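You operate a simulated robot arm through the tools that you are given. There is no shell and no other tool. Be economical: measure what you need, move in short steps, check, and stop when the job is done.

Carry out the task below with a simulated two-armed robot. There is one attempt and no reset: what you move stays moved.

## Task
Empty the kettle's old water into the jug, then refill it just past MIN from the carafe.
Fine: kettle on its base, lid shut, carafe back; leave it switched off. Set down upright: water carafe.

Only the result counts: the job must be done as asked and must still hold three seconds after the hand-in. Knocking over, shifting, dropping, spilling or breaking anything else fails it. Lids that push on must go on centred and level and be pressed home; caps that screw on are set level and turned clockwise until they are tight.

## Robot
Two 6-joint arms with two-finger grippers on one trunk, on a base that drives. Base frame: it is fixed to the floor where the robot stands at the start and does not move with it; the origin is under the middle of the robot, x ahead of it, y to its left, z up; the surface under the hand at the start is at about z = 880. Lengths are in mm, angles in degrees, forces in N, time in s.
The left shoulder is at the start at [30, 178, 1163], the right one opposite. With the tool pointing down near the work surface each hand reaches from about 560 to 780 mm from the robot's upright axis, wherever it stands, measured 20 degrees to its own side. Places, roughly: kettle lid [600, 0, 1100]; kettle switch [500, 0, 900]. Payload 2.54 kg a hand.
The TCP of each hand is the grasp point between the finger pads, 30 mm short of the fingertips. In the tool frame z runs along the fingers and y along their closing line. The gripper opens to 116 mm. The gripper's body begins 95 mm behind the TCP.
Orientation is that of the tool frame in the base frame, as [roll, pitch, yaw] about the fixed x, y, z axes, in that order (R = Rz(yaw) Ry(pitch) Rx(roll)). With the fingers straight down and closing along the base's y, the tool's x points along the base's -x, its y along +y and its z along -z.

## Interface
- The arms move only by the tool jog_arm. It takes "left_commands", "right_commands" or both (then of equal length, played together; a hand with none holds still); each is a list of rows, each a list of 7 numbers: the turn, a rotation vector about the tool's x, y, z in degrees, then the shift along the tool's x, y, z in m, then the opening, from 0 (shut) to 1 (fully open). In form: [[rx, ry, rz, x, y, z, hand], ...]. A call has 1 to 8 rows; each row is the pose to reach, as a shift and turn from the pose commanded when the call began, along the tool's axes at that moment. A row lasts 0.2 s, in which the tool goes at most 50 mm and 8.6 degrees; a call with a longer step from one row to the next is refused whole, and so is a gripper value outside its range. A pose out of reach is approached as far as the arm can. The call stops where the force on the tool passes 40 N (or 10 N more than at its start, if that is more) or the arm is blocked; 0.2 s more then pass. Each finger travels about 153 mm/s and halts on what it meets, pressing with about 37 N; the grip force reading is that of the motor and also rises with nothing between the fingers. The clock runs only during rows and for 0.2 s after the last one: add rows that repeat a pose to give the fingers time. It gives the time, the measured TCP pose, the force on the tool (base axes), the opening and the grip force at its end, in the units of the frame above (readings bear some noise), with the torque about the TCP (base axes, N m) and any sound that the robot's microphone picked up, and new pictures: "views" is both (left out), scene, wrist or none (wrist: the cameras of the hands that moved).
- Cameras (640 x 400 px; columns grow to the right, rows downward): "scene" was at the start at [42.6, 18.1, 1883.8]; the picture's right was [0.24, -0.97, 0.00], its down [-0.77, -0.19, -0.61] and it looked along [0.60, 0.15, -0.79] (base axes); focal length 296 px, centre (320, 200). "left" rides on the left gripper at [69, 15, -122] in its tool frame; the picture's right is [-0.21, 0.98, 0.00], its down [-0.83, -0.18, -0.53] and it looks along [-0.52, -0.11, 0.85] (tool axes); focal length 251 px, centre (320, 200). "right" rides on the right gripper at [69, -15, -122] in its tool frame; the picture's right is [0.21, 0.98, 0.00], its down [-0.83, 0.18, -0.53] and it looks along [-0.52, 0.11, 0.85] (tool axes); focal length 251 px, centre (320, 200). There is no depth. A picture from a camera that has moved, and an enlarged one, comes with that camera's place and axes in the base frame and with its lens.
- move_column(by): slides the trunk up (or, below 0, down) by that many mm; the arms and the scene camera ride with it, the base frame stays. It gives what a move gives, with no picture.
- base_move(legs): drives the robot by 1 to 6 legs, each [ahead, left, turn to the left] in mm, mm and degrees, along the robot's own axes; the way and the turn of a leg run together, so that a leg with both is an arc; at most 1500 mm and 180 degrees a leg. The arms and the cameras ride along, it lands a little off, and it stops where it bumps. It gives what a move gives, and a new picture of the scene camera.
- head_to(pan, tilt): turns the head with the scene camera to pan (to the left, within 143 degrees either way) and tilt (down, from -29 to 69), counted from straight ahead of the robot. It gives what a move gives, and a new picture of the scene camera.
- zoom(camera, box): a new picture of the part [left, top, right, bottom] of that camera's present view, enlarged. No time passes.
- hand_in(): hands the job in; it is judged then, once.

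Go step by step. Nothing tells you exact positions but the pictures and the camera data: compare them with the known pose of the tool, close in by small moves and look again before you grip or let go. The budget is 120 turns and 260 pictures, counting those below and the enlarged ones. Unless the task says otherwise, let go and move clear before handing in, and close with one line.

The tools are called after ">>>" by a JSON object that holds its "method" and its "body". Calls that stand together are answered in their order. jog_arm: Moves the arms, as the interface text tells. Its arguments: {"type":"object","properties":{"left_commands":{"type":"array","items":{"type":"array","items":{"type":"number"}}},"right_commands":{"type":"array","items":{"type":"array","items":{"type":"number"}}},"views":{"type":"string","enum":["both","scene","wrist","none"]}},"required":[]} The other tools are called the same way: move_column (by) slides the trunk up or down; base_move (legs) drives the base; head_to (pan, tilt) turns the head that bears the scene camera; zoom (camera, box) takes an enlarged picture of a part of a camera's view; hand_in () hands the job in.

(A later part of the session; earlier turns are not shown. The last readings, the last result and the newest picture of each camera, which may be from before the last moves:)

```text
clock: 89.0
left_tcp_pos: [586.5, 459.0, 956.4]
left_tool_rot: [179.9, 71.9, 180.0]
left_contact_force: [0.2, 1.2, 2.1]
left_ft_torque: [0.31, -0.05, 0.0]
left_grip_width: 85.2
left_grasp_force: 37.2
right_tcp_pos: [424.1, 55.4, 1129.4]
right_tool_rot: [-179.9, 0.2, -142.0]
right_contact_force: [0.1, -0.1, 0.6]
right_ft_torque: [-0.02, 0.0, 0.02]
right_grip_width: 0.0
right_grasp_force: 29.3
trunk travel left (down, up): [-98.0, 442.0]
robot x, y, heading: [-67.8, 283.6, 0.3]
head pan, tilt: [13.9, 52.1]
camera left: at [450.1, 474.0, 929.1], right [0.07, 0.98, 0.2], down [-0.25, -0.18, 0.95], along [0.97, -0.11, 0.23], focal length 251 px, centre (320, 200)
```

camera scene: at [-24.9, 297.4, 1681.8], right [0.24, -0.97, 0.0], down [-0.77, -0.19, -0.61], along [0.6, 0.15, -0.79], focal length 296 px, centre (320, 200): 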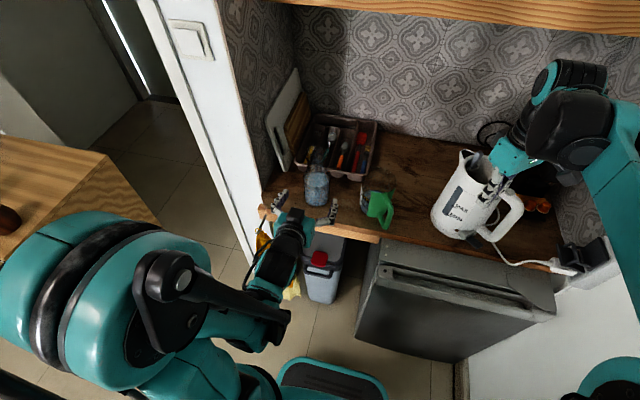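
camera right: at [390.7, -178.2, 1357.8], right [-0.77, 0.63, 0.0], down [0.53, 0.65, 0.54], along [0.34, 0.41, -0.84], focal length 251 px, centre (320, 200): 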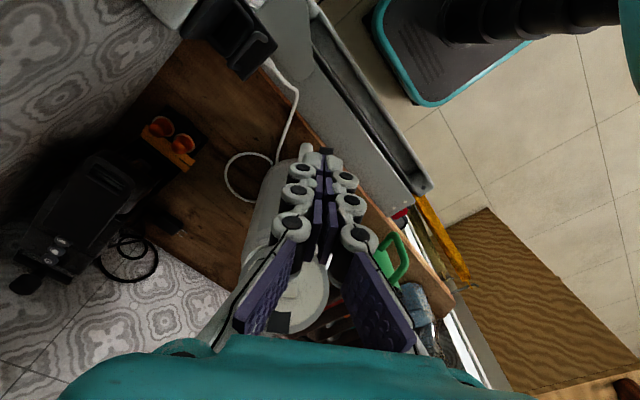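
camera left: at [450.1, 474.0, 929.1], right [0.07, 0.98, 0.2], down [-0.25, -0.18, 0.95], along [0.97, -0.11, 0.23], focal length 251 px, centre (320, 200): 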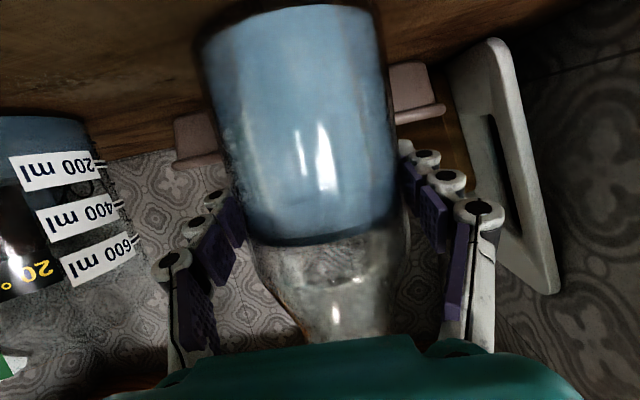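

Gripped at 85 mm. I'll lift with the trunk by 200 mm and read the weight.

>>> {"method": "move_column", "body": {"by": 200}}

>>> {"method": "zoom", "body": {"camera": "scene", "box": [240, 60, 540, 260]}}

>>> {"method": "zoom", "body": {"camera": "left", "box": [0, 0, 640, 400]}}

```text
clock: 91.1
left_tcp_pos: [588.2, 458.9, 1155.6]
left_tool_rot: [-179.9, 71.9, -179.9]
left_contact_force: [0.5, 0.1, -6.8]
left_ft_torque: [-0.01, -0.02, 0.03]
left_grip_width: 85.3
left_grasp_force: 36.9
right_tcp_pos: [424.7, 56.1, 1328.7]
right_tool_rot: [-179.9, 0.2, -141.9]
right_contact_force: [0.2, 0.5, -0.4]
right_ft_torque: [0.0, 0.0, 0.0]
right_grip_width: 0.0
right_grasp_force: 28.5
trunk travel left (down, up): [-298.0, 242.0]
robot x, y, heading: [-67.4, 279.3, 0.0]
head pan, tilt: [13.9, 52.1]
```

```text
2.00 times, centred on (390, 160) of scene
camera zoom: at [-24.5, 297.7, 1806.7], right [0.24, -0.97, 0.0], down [-0.77, -0.19, -0.61], along [0.59, 0.15, -0.79], focal length 593 px, centre (180, 280)
```

zoom: 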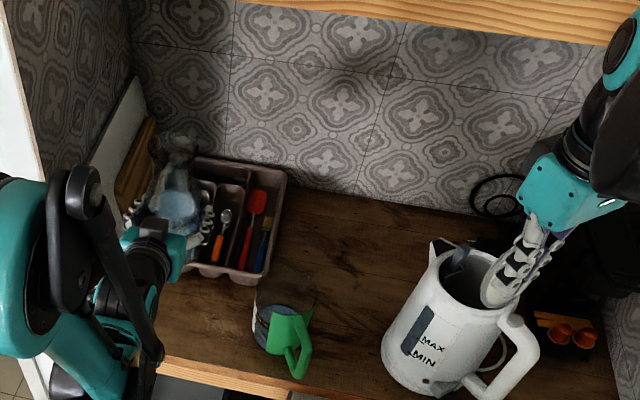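

```text
1.00 times, centred on (320, 200) of left (not enlarged: the box is as wide or as high as the picture)
camera zoom: at [450.7, 474.1, 1128.5], right [0.07, 0.98, 0.2], down [-0.25, -0.18, 0.95], along [0.97, -0.11, 0.23], focal length 251 px, centre (320, 200)
```

zoom: 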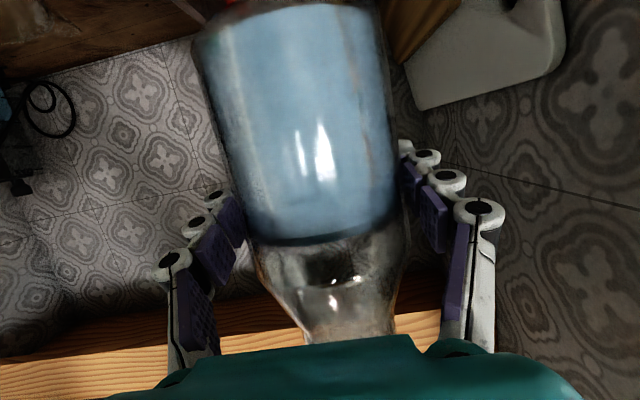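

Carafe weighs about 0.69 kg in total. I'll tuck the right hand inward, then drive the base right so the carafe comes beside the kettle mouth.

>>> {"method": "jog_arm", "body": {"right_commands": [[0, 0, 0, -0.025, 0.031, 0, 0], [0, 0, 0, -0.05, 0.063, 0, 0], [0, 0, 0, -0.074, 0.094, 0, 0]], "views": "none"}}

>>> {"method": "base_move", "body": {"legs": [[0, -240, 0]]}}

```text
clock: 91.9
left_tcp_pos: [587.9, 460.6, 1155.9]
left_tool_rot: [-179.8, 71.8, -179.8]
left_contact_force: [0.4, 0.6, -7.1]
left_ft_torque: [-0.01, -0.07, -0.03]
left_grip_width: 85.5
left_grasp_force: 37.6
right_tcp_pos: [426.1, 172.4, 1330.9]
right_tool_rot: [-179.9, 0.1, -141.9]
right_contact_force: [0.0, 0.0, 0.0]
right_ft_torque: [-0.06, 0.01, -0.06]
right_grip_width: 0.0
right_grasp_force: 28.7
trunk travel left (down, up): [-298.0, 242.0]
robot x, y, heading: [-67.5, 276.8, 0.1]
head pan, tilt: [13.9, 52.1]
```

```text
clock: 93.7
left_tcp_pos: [587.3, 220.4, 1155.7]
left_tool_rot: [179.9, 71.8, -179.8]
left_contact_force: [0.3, -0.5, -5.9]
left_ft_torque: [-0.03, -0.02, 0.0]
left_grip_width: 85.4
left_grasp_force: 37.2
right_tcp_pos: [427.1, -66.2, 1327.7]
right_tool_rot: [-179.9, 0.1, -141.9]
right_contact_force: [-1.3, 0.0, 0.0]
right_ft_torque: [0.03, 0.03, 0.0]
right_grip_width: 0.0
right_grasp_force: 28.4
trunk travel left (down, up): [-298.0, 242.0]
robot x, y, heading: [-69.3, 38.0, 0.4]
head pan, tilt: [13.9, 52.1]
camera scene: at [-24.0, 56.6, 1806.8], right [0.25, -0.97, 0.0], down [-0.77, -0.19, -0.61], along [0.59, 0.15, -0.79], focal length 296 px, centre (320, 200)
```

scene: 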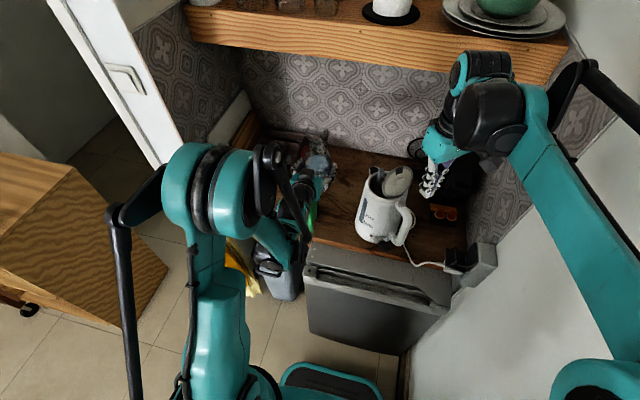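

Now the carafe is left of the kettle. I'll check the kettle mouth, lid, and carafe positions.

>>> {"method": "zoom", "body": {"camera": "scene", "box": [290, 120, 430, 250]}}

>>> {"method": "zoom", "body": {"camera": "right", "box": [200, 50, 520, 250]}}

```text
3.08 times, centred on (360, 185) of scene
camera zoom: at [-24.0, 56.6, 1806.8], right [0.25, -0.97, 0.0], down [-0.77, -0.19, -0.61], along [0.59, 0.15, -0.79], focal length 912 px, centre (197, 246)
```

zoom: 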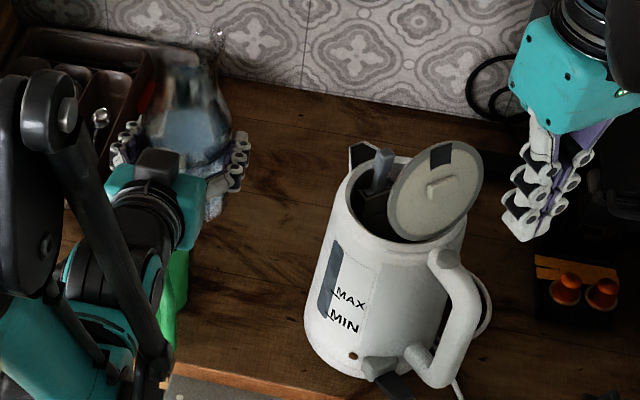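

```text
2.00 times, centred on (360, 150) of right
camera zoom: at [382.1, -121.3, 1451.1], right [-0.77, 0.63, 0.0], down [0.53, 0.65, 0.54], along [0.34, 0.41, -0.84], focal length 503 px, centre (240, 300)
```

zoom: 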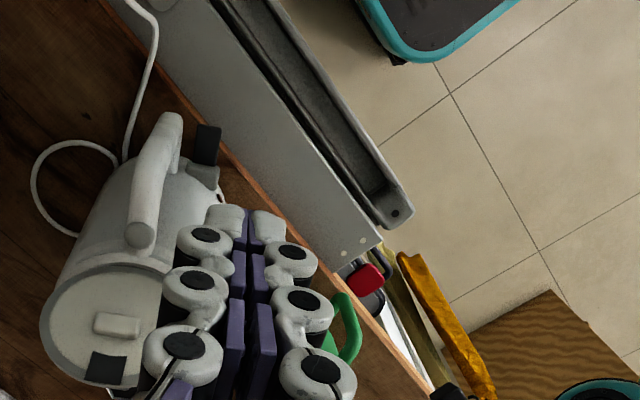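

The layout is clear. I'll bring the carafe to (614,148,1170), beside the mouth and clear of the open lid.

>>> {"method": "jog_arm", "body": {"left_commands": [[0, 0, 0, -0.0072, -0.024, 0.0071, 0.4], [0, 0, 0, -0.0145, -0.048, 0.0143, 0.4], [0, 0, 0, -0.0217, -0.072, 0.0214, 0.4], [0, 0, 0, -0.0217, -0.072, 0.0214, 0.4]], "views": "none"}}

>>> {"method": "zoom", "body": {"camera": "scene", "box": [290, 120, 430, 250]}}

>>> {"method": "zoom", "body": {"camera": "left", "box": [0, 0, 640, 400]}}

```text
clock: 94.7
left_tcp_pos: [616.7, 148.5, 1168.0]
left_tool_rot: [-179.8, 71.8, -179.5]
left_contact_force: [0.3, 0.4, -6.6]
left_ft_torque: [-0.03, -0.03, -0.03]
left_grip_width: 85.3
left_grasp_force: 36.8
right_tcp_pos: [426.8, -64.8, 1329.4]
right_tool_rot: [-179.8, 0.2, -141.8]
right_contact_force: [0.3, -0.4, 0.8]
right_ft_torque: [-0.02, -0.03, 0.01]
right_grip_width: 0.0
right_grasp_force: 28.7
trunk travel left (down, up): [-298.0, 242.0]
robot x, y, heading: [-67.9, 38.4, 0.2]
head pan, tilt: [13.9, 52.1]
```

```text
3.08 times, centred on (360, 185) of scene
camera zoom: at [-24.0, 58.0, 1806.8], right [0.25, -0.97, 0.0], down [-0.77, -0.19, -0.61], along [0.59, 0.15, -0.79], focal length 912 px, centre (197, 246)
```

zoom: 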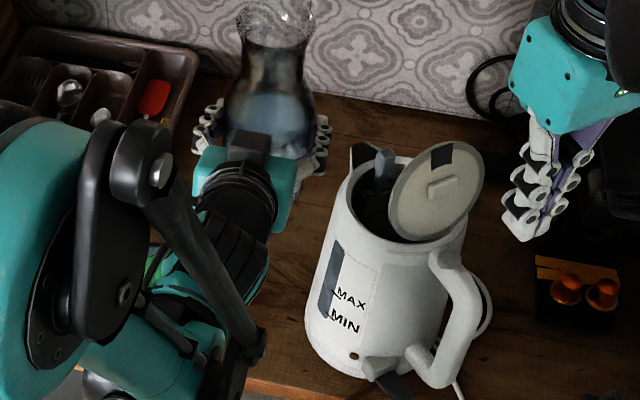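

```text
1.00 times, centred on (320, 200) of left (not enlarged: the box is as wide or as high as the picture)
camera zoom: at [479.2, 162.5, 1141.1], right [0.06, 0.98, 0.2], down [-0.25, -0.18, 0.95], along [0.97, -0.11, 0.23], focal length 251 px, centre (320, 200)
```

zoom: 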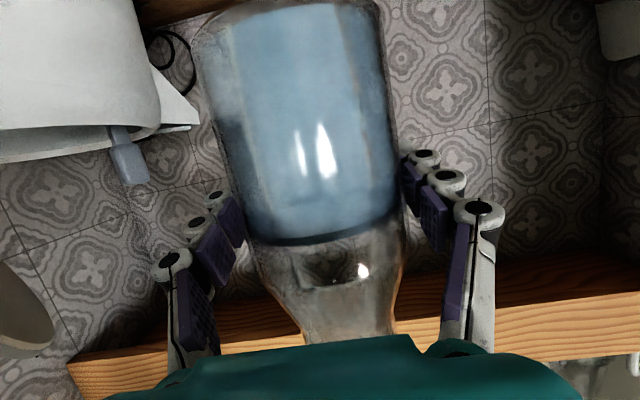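

In position. I'll start rolling the carafe toward the kettle, to 40° first.

>>> {"method": "jog_arm", "body": {"left_commands": [[-2.47, 0, 7.61, 0, 0, 0, 0.4], [-4.94, 0, 15.22, 0, 0, 0, 0.4], [-7.41, 0, 22.82, 0, 0, 0, 0.4], [-9.89, 0, 30.43, 0, 0, 0, 0.4], [-12.36, 0, 38.04, 0, 0, 0, 0.4]], "views": "wrist"}}

>>> {"method": "zoom", "body": {"camera": "scene", "box": [290, 100, 430, 250]}}

```text
clock: 95.9
left_tcp_pos: [614.9, 149.2, 1170.1]
left_tool_rot: [110.4, 46.6, 117.2]
left_contact_force: [-0.1, 0.2, -5.7]
left_ft_torque: [0.06, -0.03, 0.01]
left_grip_width: 85.3
left_grasp_force: 37.0
right_tcp_pos: [428.0, -66.2, 1329.6]
right_tool_rot: [-180.0, 0.3, -141.8]
right_contact_force: [-0.8, 0.7, 0.7]
right_ft_torque: [0.0, 0.01, 0.0]
right_grip_width: 0.0
right_grasp_force: 28.9
trunk travel left (down, up): [-298.0, 242.0]
robot x, y, heading: [-65.9, 39.6, 0.3]
head pan, tilt: [13.9, 52.1]
camera left: at [477.7, 177.9, 1159.3], right [0.07, 0.62, 0.79], down [-0.25, -0.75, 0.61], along [0.97, -0.23, 0.1], focal length 251 px, centre (320, 200)
```

left: 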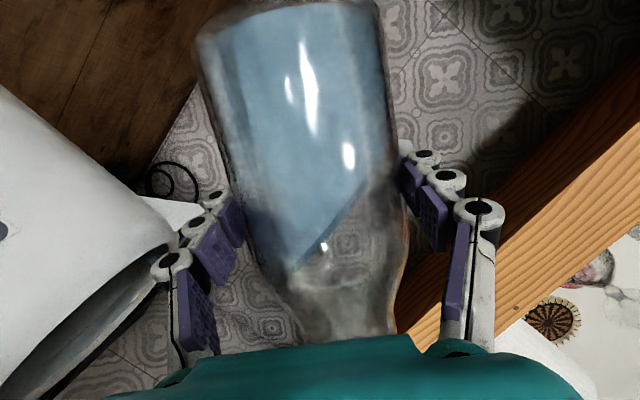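

```text
2.67 times, centred on (360, 175) of scene
camera zoom: at [-23.8, 57.0, 1806.8], right [0.25, -0.97, 0.0], down [-0.77, -0.19, -0.61], along [0.59, 0.15, -0.79], focal length 790 px, centre (213, 267)
```

zoom: 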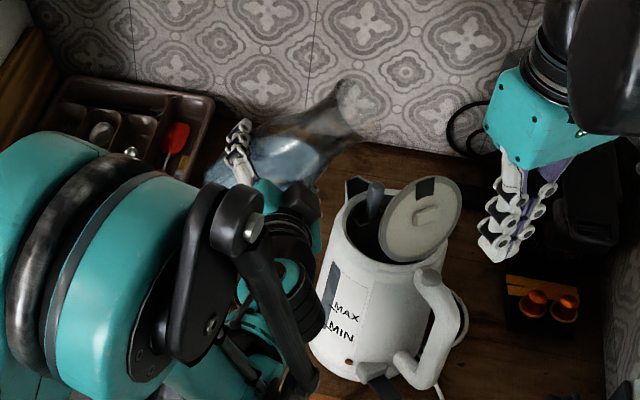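

Direction is right and the water is near the neck. I'll lower 35 mm and roll to 52°.

>>> {"method": "jog_arm", "body": {"left_commands": [[-1.24, 0, 3.8, 0.0085, -0.0075, 0.0028, 0.4], [-2.47, 0, 7.61, 0.017, -0.015, 0.0055, 0.4], [-3.71, 0, 11.41, 0.0255, -0.0225, 0.0083, 0.4]], "views": "wrist"}}

>>> {"method": "zoom", "body": {"camera": "scene", "box": [320, 130, 420, 250]}}

```text
clock: 96.7
left_tcp_pos: [615.1, 148.5, 1135.0]
left_tool_rot: [103.8, 35.7, 112.9]
left_contact_force: [0.0, -0.3, -5.0]
left_ft_torque: [0.05, -0.03, 0.0]
left_grip_width: 85.4
left_grasp_force: 36.7
right_tcp_pos: [427.2, -67.4, 1329.3]
right_tool_rot: [-179.9, 0.2, -141.8]
right_contact_force: [0.7, 0.9, 0.2]
right_ft_torque: [0.02, 0.02, 0.01]
right_grip_width: 0.0
right_grasp_force: 28.2
trunk travel left (down, up): [-298.0, 242.0]
robot x, y, heading: [-67.2, 36.5, 0.3]
head pan, tilt: [13.9, 52.1]
camera left: at [477.9, 180.5, 1130.0], right [0.07, 0.44, 0.9], down [-0.25, -0.86, 0.44], along [0.97, -0.25, 0.05], focal length 251 px, centre (320, 200)
```

left: 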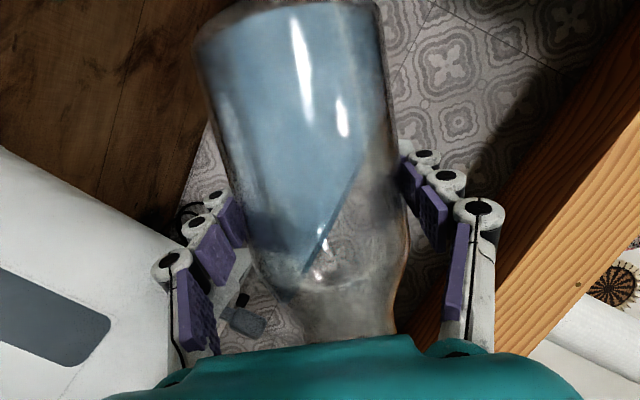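

```text
3.33 times, centred on (370, 190) of scene
camera zoom: at [-23.1, 57.0, 1806.8], right [0.25, -0.97, 0.0], down [-0.77, -0.19, -0.61], along [0.59, 0.15, -0.79], focal length 988 px, centre (153, 233)
```

zoom: 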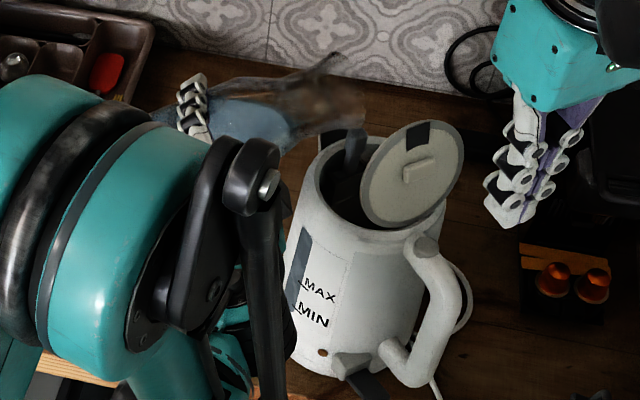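

No flow yet; the left camera now shows the kettle window too. I'll shift 6 mm away from the filter post and roll to 60° slowly.

>>> {"method": "jog_arm", "body": {"left_commands": [[-0.62, 0, 1.9, 0.0018, 0, -0.0057, 0.4], [-1.24, 0, 3.8, 0.0018, 0, -0.0057, 0.4], [-1.85, 0, 5.7, 0.0018, 0, -0.0057, 0.4], [-2.47, 0, 7.61, 0.0018, 0, -0.0057, 0.4]], "views": "wrist"}}

>>> {"method": "zoom", "body": {"camera": "scene", "box": [320, 130, 420, 250]}}

```text
clock: 97.7
left_tcp_pos: [609.6, 150.0, 1135.1]
left_tool_rot: [100.4, 28.3, 110.9]
left_contact_force: [0.2, 0.3, -5.2]
left_ft_torque: [0.06, -0.03, 0.02]
left_grip_width: 85.3
left_grasp_force: 36.9
right_tcp_pos: [427.4, -66.5, 1328.8]
right_tool_rot: [-179.8, 0.1, -141.8]
right_contact_force: [-0.1, 0.1, 0.4]
right_ft_torque: [-0.02, -0.03, 0.02]
right_grip_width: 0.0
right_grasp_force: 28.5
trunk travel left (down, up): [-298.0, 242.0]
robot x, y, heading: [-66.8, 39.5, 0.3]
head pan, tilt: [13.9, 52.1]
camera left: at [472.2, 180.4, 1134.4], right [0.07, 0.31, 0.95], down [-0.25, -0.92, 0.32], along [0.97, -0.26, 0.01], focal length 251 px, centre (320, 200)
```

left: 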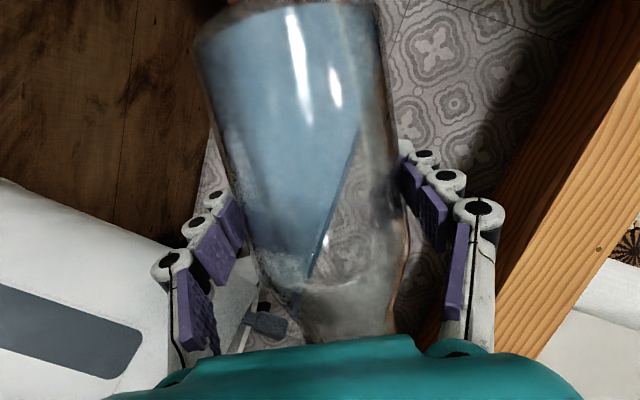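

```text
3.33 times, centred on (370, 190) of scene
camera zoom: at [-23.7, 57.1, 1806.8], right [0.25, -0.97, 0.0], down [-0.77, -0.19, -0.61], along [0.59, 0.15, -0.79], focal length 988 px, centre (153, 233)
```

zoom: 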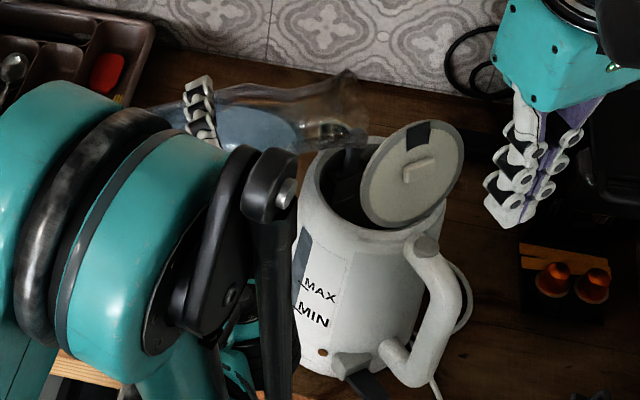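

Still no flow. I'll roll to 67° in 1.75° steps.

>>> {"method": "jog_arm", "body": {"left_commands": [[-0.54, 0, 1.66, 0, 0, 0, 0.4], [-1.08, 0, 3.33, 0, 0, 0, 0.4], [-1.62, 0, 5.0, 0, 0, 0, 0.4], [-2.16, 0, 6.66, 0, 0, 0, 0.4]], "views": "wrist"}}

>>> {"method": "zoom", "body": {"camera": "scene", "box": [340, 130, 420, 230]}}

```text
clock: 98.7
left_tcp_pos: [611.9, 148.4, 1137.0]
left_tool_rot: [97.9, 21.6, 109.9]
left_contact_force: [0.5, -0.2, -6.6]
left_ft_torque: [0.02, 0.0, 0.03]
left_grip_width: 85.3
left_grasp_force: 36.3
right_tcp_pos: [426.8, -66.4, 1329.6]
right_tool_rot: [-179.8, 0.3, -141.8]
right_contact_force: [-0.3, 0.2, 0.1]
right_ft_torque: [0.01, -0.01, -0.01]
right_grip_width: 0.0
right_grasp_force: 28.7
trunk travel left (down, up): [-298.0, 242.0]
robot x, y, heading: [-66.0, 40.2, 0.3]
head pan, tilt: [13.9, 52.1]
camera left: at [474.1, 179.8, 1140.1], right [0.07, 0.19, 0.98], down [-0.25, -0.95, 0.21], along [0.97, -0.26, -0.02], focal length 251 px, centre (320, 200)
```

left: 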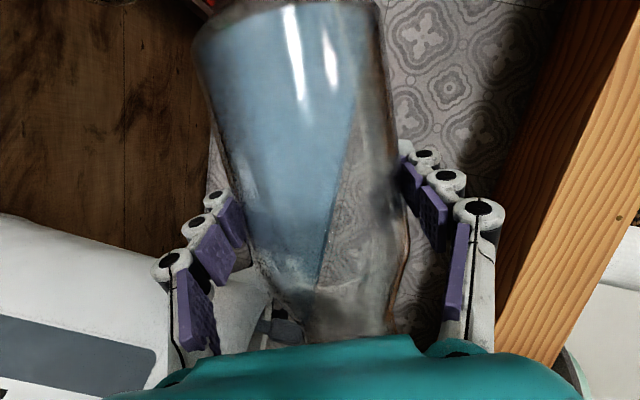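

```text
4.00 times, centred on (380, 180) of scene
camera zoom: at [-23.9, 57.1, 1806.8], right [0.25, -0.97, 0.0], down [-0.77, -0.19, -0.61], along [0.59, 0.15, -0.79], focal length 1186 px, centre (80, 280)
```

zoom: 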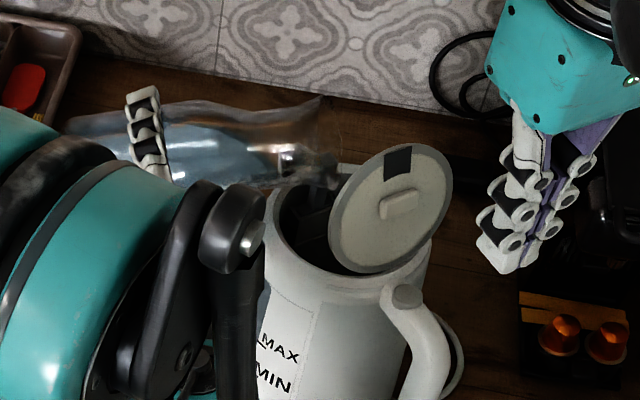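

No flow at 67° yet. I'll continue to 74°, raising 12 mm to clear the filter post.

>>> {"method": "jog_arm", "body": {"left_commands": [[-0.54, 0, 1.66, -0.0011, 0.0028, -0.0004, 0.4], [-1.08, 0, 3.33, -0.0022, 0.0055, -0.0007, 0.4], [-1.62, 0, 5.0, -0.0034, 0.0083, -0.001, 0.4], [-2.16, 0, 6.66, -0.0045, 0.011, -0.0014, 0.4]], "views": "none"}}

>>> {"method": "zoom", "body": {"camera": "scene", "box": [340, 130, 420, 230]}}

>>> {"method": "zoom", "body": {"camera": "left", "box": [0, 150, 400, 400]}}

```text
clock: 99.7
left_tcp_pos: [608.0, 148.5, 1146.9]
left_tool_rot: [95.3, 15.1, 109.0]
left_contact_force: [-0.1, 0.4, -6.0]
left_ft_torque: [0.07, -0.02, 0.0]
left_grip_width: 85.3
left_grasp_force: 36.3
right_tcp_pos: [428.5, -66.4, 1329.0]
right_tool_rot: [-179.9, 0.2, -141.8]
right_contact_force: [-1.2, 0.3, -0.4]
right_ft_torque: [0.02, -0.02, -0.04]
right_grip_width: 0.0
right_grasp_force: 28.5
trunk travel left (down, up): [-298.0, 242.0]
robot x, y, heading: [-66.2, 40.9, 0.2]
head pan, tilt: [13.9, 52.1]
```

```text
4.00 times, centred on (380, 180) of scene
camera zoom: at [-24.0, 57.3, 1806.8], right [0.25, -0.97, 0.0], down [-0.77, -0.19, -0.61], along [0.59, 0.15, -0.79], focal length 1186 px, centre (80, 280)
```

zoom: 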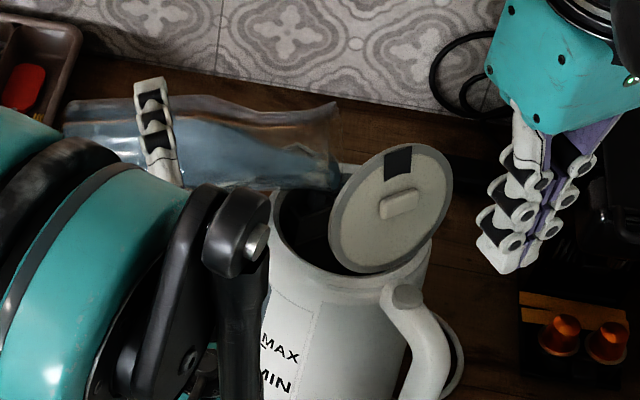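

```text
1.60 times, centred on (200, 275) of left
camera zoom: at [472.1, 179.4, 1154.3], right [0.07, 0.07, 0.99], down [-0.25, -0.96, 0.09], along [0.97, -0.25, -0.05], focal length 402 px, centre (512, 80)
```

zoom: 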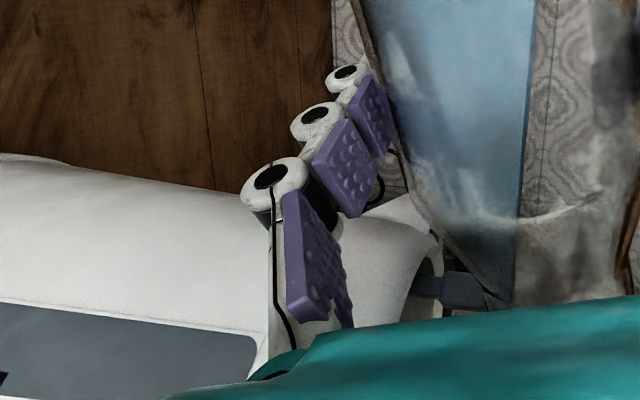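

Water has reached the lip. I'll roll just 3° more and hold to watch the stream.

>>> {"method": "jog_arm", "body": {"left_commands": [[-0.31, 0, 0.95, 0, 0, 0, 0.4], [-0.62, 0, 1.9, 0, 0.001, 0, 0.4], [-0.93, 0, 2.85, 0, 0.003, 0, 0.4], [-0.93, 0, 2.85, 0, 0.003, 0, 0.4]], "views": "none"}}

>>> {"method": "zoom", "body": {"camera": "scene", "box": [340, 130, 420, 230]}}

>>> {"method": "zoom", "body": {"camera": "left", "box": [0, 150, 400, 400]}}

```text
clock: 100.7
left_tcp_pos: [609.9, 150.6, 1149.8]
left_tool_rot: [94.3, 12.3, 108.8]
left_contact_force: [0.1, -0.3, -5.8]
left_ft_torque: [0.02, -0.02, 0.03]
left_grip_width: 85.3
left_grasp_force: 36.9
right_tcp_pos: [426.8, -66.5, 1329.9]
right_tool_rot: [-179.9, 0.2, -141.8]
right_contact_force: [0.0, -0.1, 0.2]
right_ft_torque: [0.0, 0.02, 0.01]
right_grip_width: 0.3
right_grasp_force: 28.4
trunk travel left (down, up): [-298.0, 242.0]
robot x, y, heading: [-65.1, 39.5, 0.4]
head pan, tilt: [13.9, 52.1]
```

```text
4.00 times, centred on (380, 180) of scene
camera zoom: at [-23.9, 57.3, 1806.8], right [0.25, -0.97, 0.0], down [-0.77, -0.19, -0.61], along [0.59, 0.15, -0.79], focal length 1186 px, centre (80, 280)
```

zoom: 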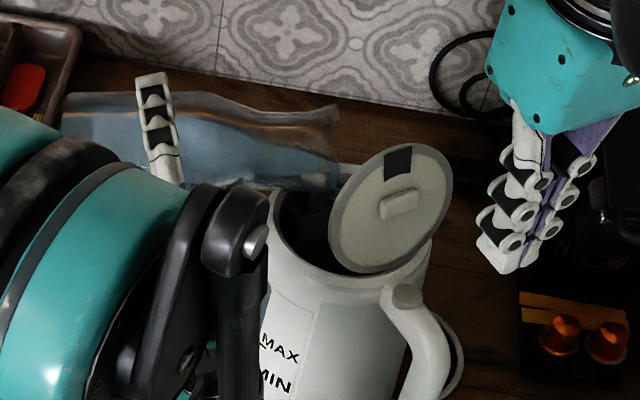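

```text
1.60 times, centred on (200, 275) of left
camera zoom: at [472.5, 180.5, 1159.9], right [0.07, 0.02, 1.0], down [-0.25, -0.97, 0.04], along [0.97, -0.25, -0.06], focal length 402 px, centre (512, 80)
```

zoom: 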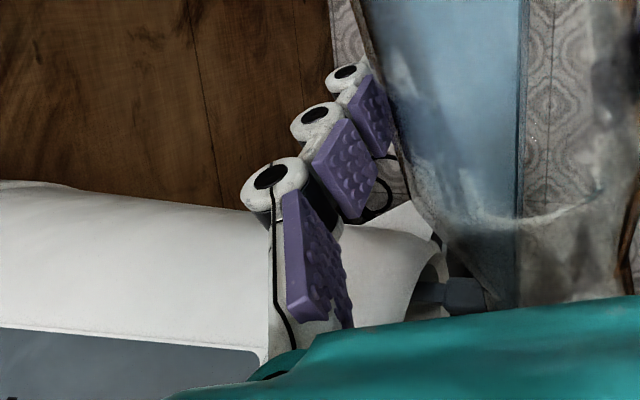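

No stream yet. I'll roll on to 81° gently.

>>> {"method": "jog_arm", "body": {"left_commands": [[-0.31, 0, 0.95, 0, 0.001, 0, 0.4], [-0.62, 0, 1.9, 0, 0.003, 0, 0.4], [-0.93, 0, 2.85, 0, 0.004, 0, 0.4], [-1.24, 0, 3.8, 0, 0.006, 0, 0.4]], "views": "none"}}

>>> {"method": "zoom", "body": {"camera": "scene", "box": [340, 130, 420, 230]}}

```text
clock: 101.7
left_tcp_pos: [610.0, 152.1, 1156.6]
left_tool_rot: [93.0, 8.5, 108.5]
left_contact_force: [-0.5, 0.0, -5.8]
left_ft_torque: [0.06, -0.01, -0.01]
left_grip_width: 85.2
left_grasp_force: 36.6
right_tcp_pos: [425.8, -66.0, 1329.6]
right_tool_rot: [180.0, 0.2, -141.9]
right_contact_force: [0.3, -0.6, -0.4]
right_ft_torque: [0.02, 0.02, 0.01]
right_grip_width: 0.0
right_grasp_force: 28.6
trunk travel left (down, up): [-298.0, 242.0]
robot x, y, heading: [-64.9, 38.3, 0.3]
head pan, tilt: [13.9, 52.1]
```

```text
4.00 times, centred on (380, 180) of scene
camera zoom: at [-24.1, 57.4, 1806.8], right [0.25, -0.97, 0.0], down [-0.77, -0.19, -0.61], along [0.59, 0.15, -0.79], focal length 1186 px, centre (80, 280)
```

zoom: 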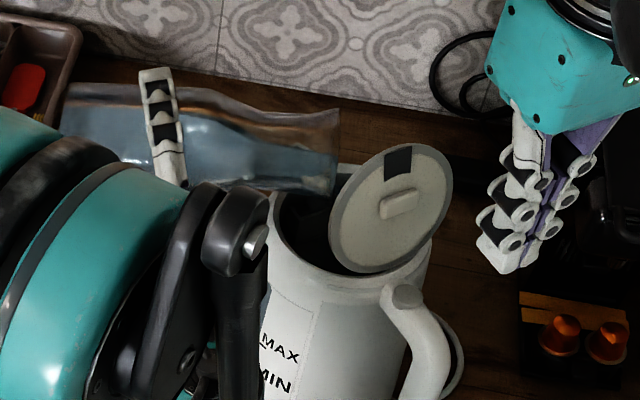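

>>> {"method": "zoom", "body": {"camera": "scene", "box": [385, 150, 425, 200]}}

>>> {"method": "zoom", "body": {"camera": "left", "box": [160, 150, 460, 400]}}

```text
8.00 times, centred on (405, 175) of scene
camera zoom: at [-24.1, 57.4, 1806.8], right [0.25, -0.97, 0.0], down [-0.77, -0.19, -0.61], along [0.59, 0.15, -0.79], focal length 2371 px, centre (-360, 400)
```

zoom: 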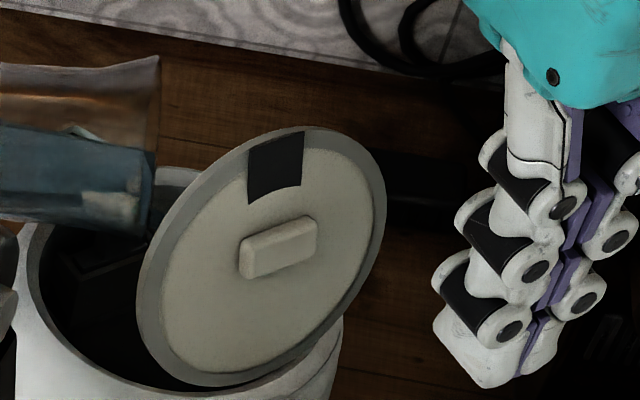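

```text
1.60 times, centred on (310, 275) of left
camera zoom: at [472.6, 181.1, 1166.9], right [0.07, -0.05, 1.0], down [-0.25, -0.97, -0.03], along [0.97, -0.24, -0.08], focal length 402 px, centre (336, 80)
```

zoom: 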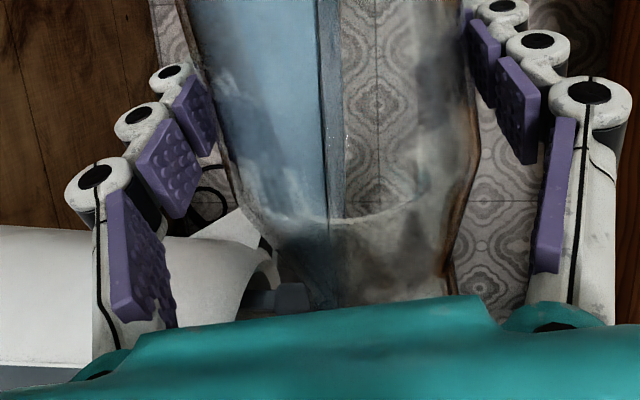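

The neck is half full right at the lip; about to pour. I'll add 3° more.

>>> {"method": "jog_arm", "body": {"left_commands": [[-0.31, 0, 0.95, 0, 0, 0, 0.4], [-0.62, 0, 1.9, 0, 0.001, 0, 0.4], [-0.93, 0, 2.85, 0, 0.002, 0, 0.4]], "views": "none"}}

>>> {"method": "zoom", "body": {"camera": "scene", "box": [375, 150, 415, 200]}}

```text
clock: 102.5
left_tcp_pos: [609.9, 151.7, 1159.7]
left_tool_rot: [92.1, 5.7, 108.5]
left_contact_force: [0.3, 0.5, -3.8]
left_ft_torque: [0.06, -0.03, 0.02]
left_grip_width: 85.5
left_grasp_force: 36.7
right_tcp_pos: [426.5, -67.5, 1330.5]
right_tool_rot: [-179.9, 0.2, -141.8]
right_contact_force: [0.1, 0.9, -0.2]
right_ft_torque: [0.01, 0.03, 0.01]
right_grip_width: 0.0
right_grasp_force: 28.3
trunk travel left (down, up): [-298.0, 242.0]
robot x, y, heading: [-66.3, 40.2, 0.5]
head pan, tilt: [13.9, 52.1]
```

```text
8.00 times, centred on (395, 175) of scene
camera zoom: at [-24.2, 57.2, 1806.8], right [0.25, -0.97, 0.0], down [-0.77, -0.19, -0.61], along [0.59, 0.15, -0.79], focal length 2371 px, centre (-280, 400)
```

zoom: 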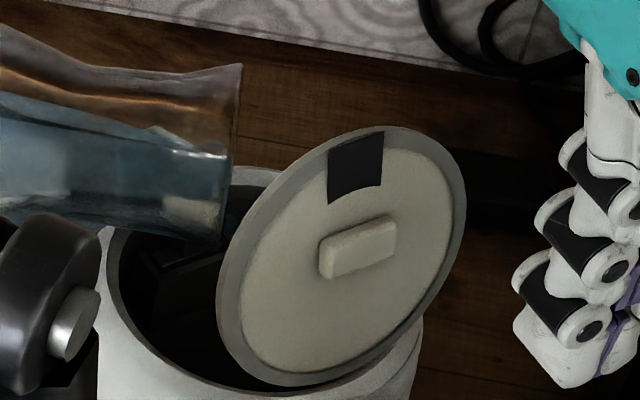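

A thin stream seems to start behind the lid edge. I'll hold for a second and check.

>>> {"method": "jog_arm", "body": {"left_commands": [[0, 0, 0, 0, 0, 0, 0.4], [-0.15, 0, 0.48, 0, 0, 0, 0.4], [-0.31, 0, 0.95, 0, 0, 0, 0.4], [-0.31, 0, 0.95, 0, 0, 0, 0.4], [-0.31, 0, 0.95, 0, 0, 0, 0.4]], "views": "none"}}

>>> {"method": "zoom", "body": {"camera": "scene", "box": [375, 150, 415, 200]}}

>>> {"method": "zoom", "body": {"camera": "left", "box": [160, 150, 460, 400]}}

```text
clock: 103.7
left_tcp_pos: [609.3, 151.3, 1158.3]
left_tool_rot: [91.9, 4.6, 108.5]
left_contact_force: [-0.1, 0.0, -2.8]
left_ft_torque: [0.0, 0.0, -0.05]
left_grip_width: 85.1
left_grasp_force: 36.9
right_tcp_pos: [427.1, -66.7, 1329.2]
right_tool_rot: [-179.9, 0.3, -141.8]
right_contact_force: [-0.8, -0.6, -0.9]
right_ft_torque: [-0.01, 0.01, 0.05]
right_grip_width: 0.0
right_grasp_force: 28.9
trunk travel left (down, up): [-298.0, 242.0]
robot x, y, heading: [-68.7, 40.6, 0.6]
head pan, tilt: [13.9, 52.1]
```

```text
8.00 times, centred on (395, 175) of scene
camera zoom: at [-24.3, 57.2, 1806.8], right [0.25, -0.97, 0.0], down [-0.77, -0.19, -0.61], along [0.59, 0.15, -0.79], focal length 2371 px, centre (-280, 400)
```

zoom: 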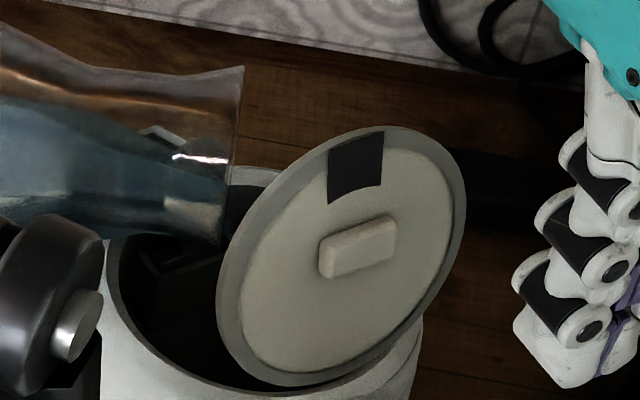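

```text
1.60 times, centred on (310, 275) of left
camera zoom: at [472.9, 179.9, 1172.7], right [0.07, -0.12, 0.99], down [-0.25, -0.96, -0.1], along [0.97, -0.24, -0.1], focal length 402 px, centre (336, 80)
```

zoom: 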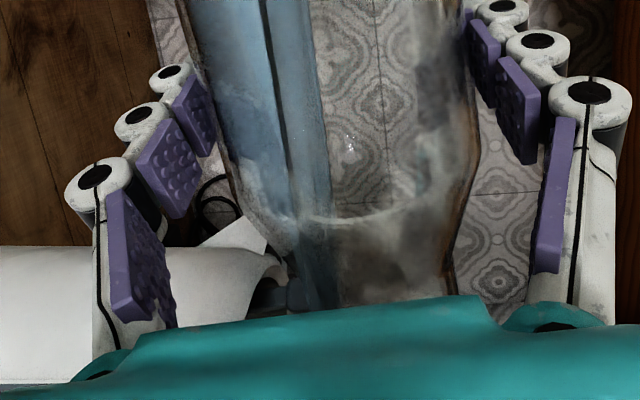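

The carafe has lost about 0.25–0.35 kg, so it's pouring into the kettle. I'll roll back a bit to pause and check the level window.

>>> {"method": "jog_arm", "body": {"left_commands": [[1.24, 0, -3.8, 0, 0, 0, 0.4], [2.47, 0, -7.61, 0, 0, 0, 0.4], [3.71, 0, -11.4, 0, 0, 0, 0.4], [3.71, 0, -11.4, 0, 0, 0, 0.4]], "views": "wrist"}}

>>> {"method": "zoom", "body": {"camera": "left", "box": [0, 200, 320, 400]}}

>>> {"method": "zoom", "body": {"camera": "scene", "box": [360, 150, 410, 240]}}

```text
clock: 104.7
left_tcp_pos: [610.5, 152.7, 1158.7]
left_tool_rot: [95.7, 16.1, 109.1]
left_contact_force: [-0.3, -0.2, -4.0]
left_ft_torque: [0.04, 0.0, -0.01]
left_grip_width: 85.3
left_grasp_force: 37.0
right_tcp_pos: [428.4, -67.1, 1329.6]
right_tool_rot: [180.0, 0.3, -141.7]
right_contact_force: [0.2, 0.0, 0.2]
right_ft_torque: [0.0, 0.04, 0.0]
right_grip_width: 0.0
right_grasp_force: 28.3
trunk travel left (down, up): [-298.0, 242.0]
robot x, y, heading: [-68.2, 40.2, 0.3]
head pan, tilt: [13.9, 52.1]
camera left: at [472.9, 182.3, 1164.5], right [0.07, 0.09, 0.99], down [-0.25, -0.96, 0.11], along [0.97, -0.25, -0.04], focal length 251 px, centre (320, 200)
```

left: 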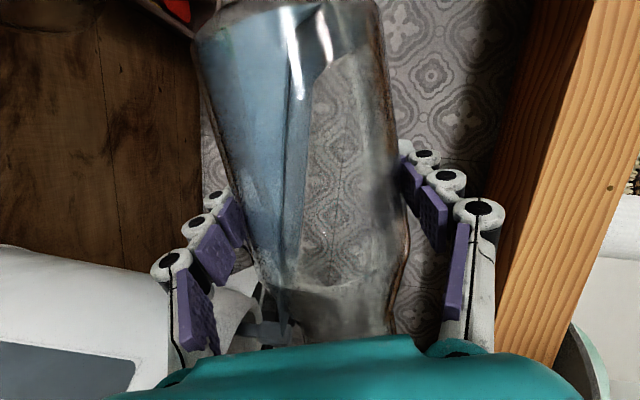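

```text
2.00 times, centred on (160, 300) of left
camera zoom: at [472.9, 182.3, 1164.5], right [0.07, 0.09, 0.99], down [-0.25, -0.96, 0.11], along [0.97, -0.25, -0.04], focal length 503 px, centre (640, 0)
```

zoom: 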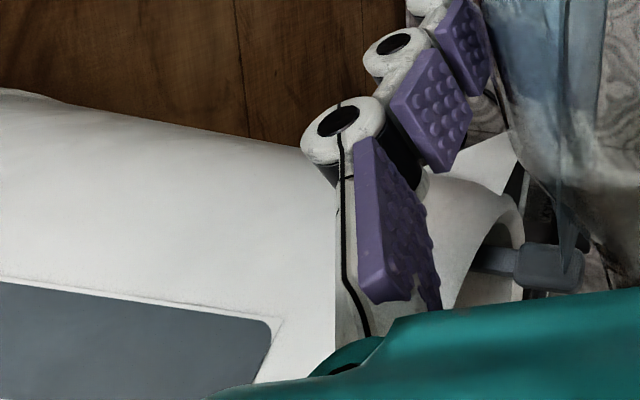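

```text
4.44 times, centred on (385, 195) of scene
camera zoom: at [-24.1, 57.2, 1806.8], right [0.25, -0.97, 0.0], down [-0.77, -0.19, -0.61], along [0.59, 0.15, -0.79], focal length 1317 px, centre (31, 222)
```

zoom: 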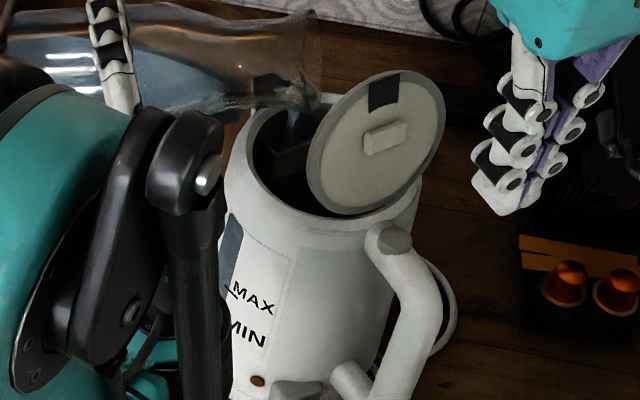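

I'll roll the carafe back and move it left to view the window and the remaining water.

>>> {"method": "jog_arm", "body": {"left_commands": [[2.47, 0, -7.61, 0.0, 0, 0, 0.4], [4.94, 0, -15.22, 0.016, 0.005, 0.005, 0.4], [7.41, 0, -22.8, 0.032, 0.01, 0.01, 0.4], [9.9, 0, -30.4, 0.05, 0.015, 0.015, 0.4], [12.36, 0, -38.04, 0.0636, 0.0204, 0.0207, 0.4], [14.8, 0, -45.6, 0.08, 0.026, 0.026, 0.4], [17.3, 0, -53.2, 0.095, 0.031, 0.031, 0.4], [19.8, 0, -60.9, 0.1, 0.033, 0.033, 0.4]], "views": "both"}}

>>> {"method": "zoom", "body": {"camera": "scene", "box": [345, 160, 415, 250]}}

```text
clock: 106.5
left_tcp_pos: [610.3, 262.9, 1158.6]
left_tool_rot: [153.4, 69.8, 154.9]
left_contact_force: [0.6, -0.3, -3.7]
left_ft_torque: [-0.01, -0.01, 0.01]
left_grip_width: 85.1
left_grasp_force: 37.0
right_tcp_pos: [427.3, -65.7, 1329.1]
right_tool_rot: [-179.9, 0.2, -141.8]
right_contact_force: [0.2, -0.2, -0.5]
right_ft_torque: [0.0, 0.0, -0.02]
right_grip_width: 0.1
right_grasp_force: 28.3
trunk travel left (down, up): [-298.0, 242.0]
robot x, y, heading: [-73.7, 38.7, 0.4]
head pan, tilt: [13.9, 52.1]
camera scene: at [-24.2, 57.7, 1806.8], right [0.25, -0.97, 0.0], down [-0.77, -0.19, -0.61], along [0.59, 0.15, -0.79], focal length 296 px, centre (320, 200)
camera left: at [472.7, 281.9, 1134.0], right [0.06, 0.93, 0.35], down [-0.25, -0.33, 0.91], along [0.97, -0.14, 0.21], focal length 251 px, centre (320, 200)
```

scene: 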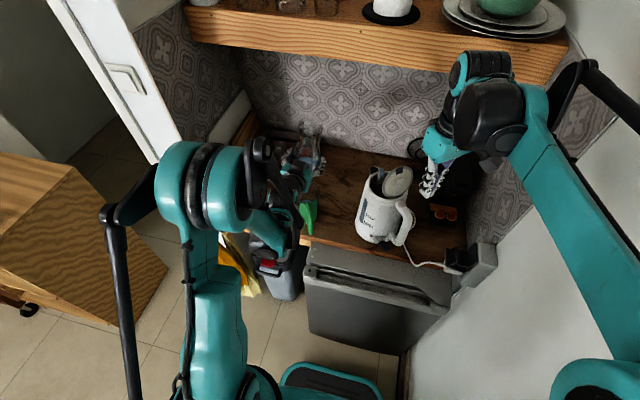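
left: 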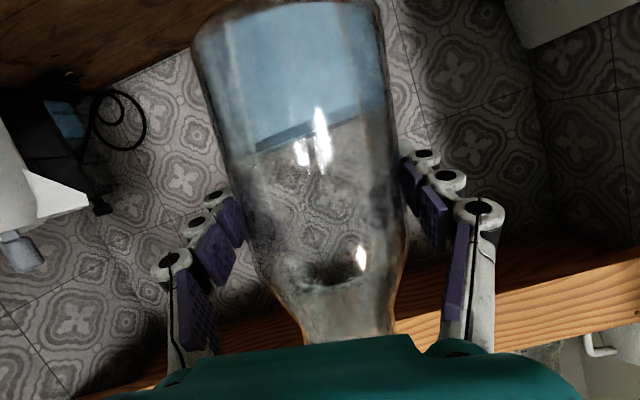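

```text
4.44 times, centred on (380, 205) of scene
camera zoom: at [-24.2, 57.7, 1806.8], right [0.25, -0.97, 0.0], down [-0.77, -0.19, -0.61], along [0.59, 0.15, -0.79], focal length 1317 px, centre (53, 178)
```

zoom: 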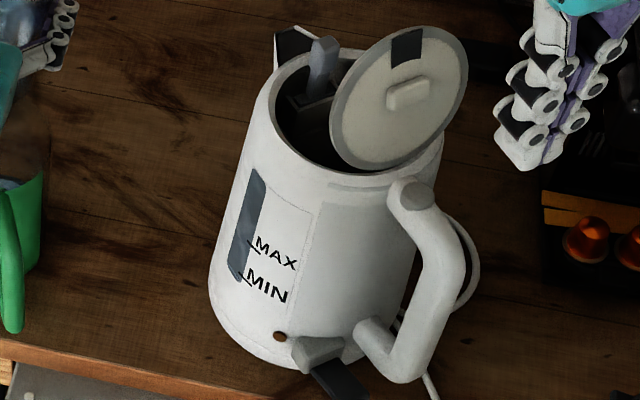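

>>> {"method": "zoom", "body": {"camera": "scene", "box": [388, 192, 414, 232]}}

>>> {"method": "zoom", "body": {"camera": "scene", "box": [355, 195, 385, 240]}}

>>> {"method": "zoom", "body": {"camera": "scene", "box": [380, 160, 410, 200]}}

```text
10.00 times, centred on (401, 212) of scene
camera zoom: at [-24.2, 57.7, 1806.8], right [0.25, -0.97, 0.0], down [-0.77, -0.19, -0.61], along [0.59, 0.15, -0.79], focal length 2964 px, centre (-490, 80)
```

zoom: 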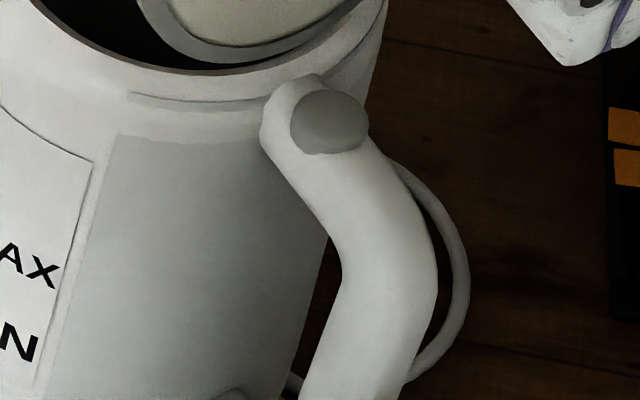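

```text
8.89 times, centred on (370, 218) of scene
camera zoom: at [-24.2, 57.7, 1806.8], right [0.25, -0.97, 0.0], down [-0.77, -0.19, -0.61], along [0.59, 0.15, -0.79], focal length 2635 px, centre (-124, 44)
```

zoom: 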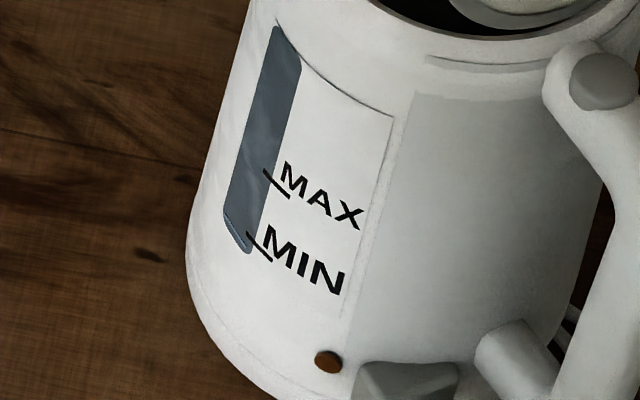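

```text
10.00 times, centred on (395, 180) of scene
camera zoom: at [-24.2, 57.7, 1806.8], right [0.25, -0.97, 0.0], down [-0.77, -0.19, -0.61], along [0.59, 0.15, -0.79], focal length 2964 px, centre (-430, 400)
```

zoom: 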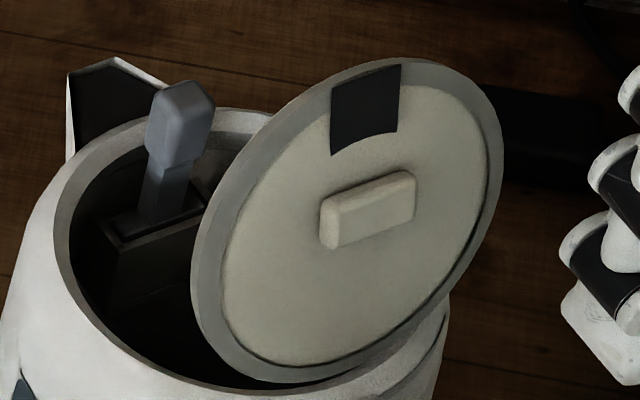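

>>> {"method": "zoom", "body": {"camera": "scene", "box": [377, 212, 389, 226]}}

```text
16.00 times, centred on (383, 219) of scene
camera zoom: at [-24.2, 57.7, 1806.8], right [0.25, -0.97, 0.0], down [-0.77, -0.19, -0.61], along [0.59, 0.15, -0.79], focal length 4743 px, centre (-688, -104)
```

zoom: 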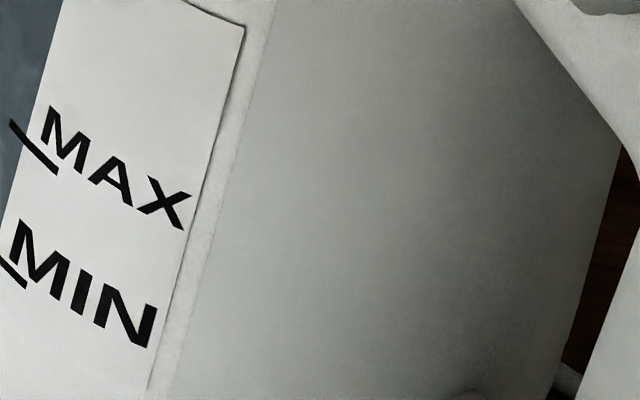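

>>> {"method": "zoom", "body": {"camera": "scene", "box": [364, 205, 380, 225]}}

```text
16.00 times, centred on (372, 215) of scene
camera zoom: at [-24.2, 57.7, 1806.8], right [0.25, -0.97, 0.0], down [-0.77, -0.19, -0.61], along [0.59, 0.15, -0.79], focal length 4743 px, centre (-512, -40)
```

zoom: 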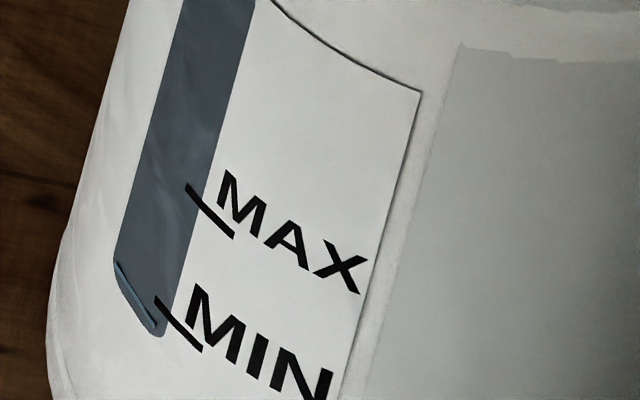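

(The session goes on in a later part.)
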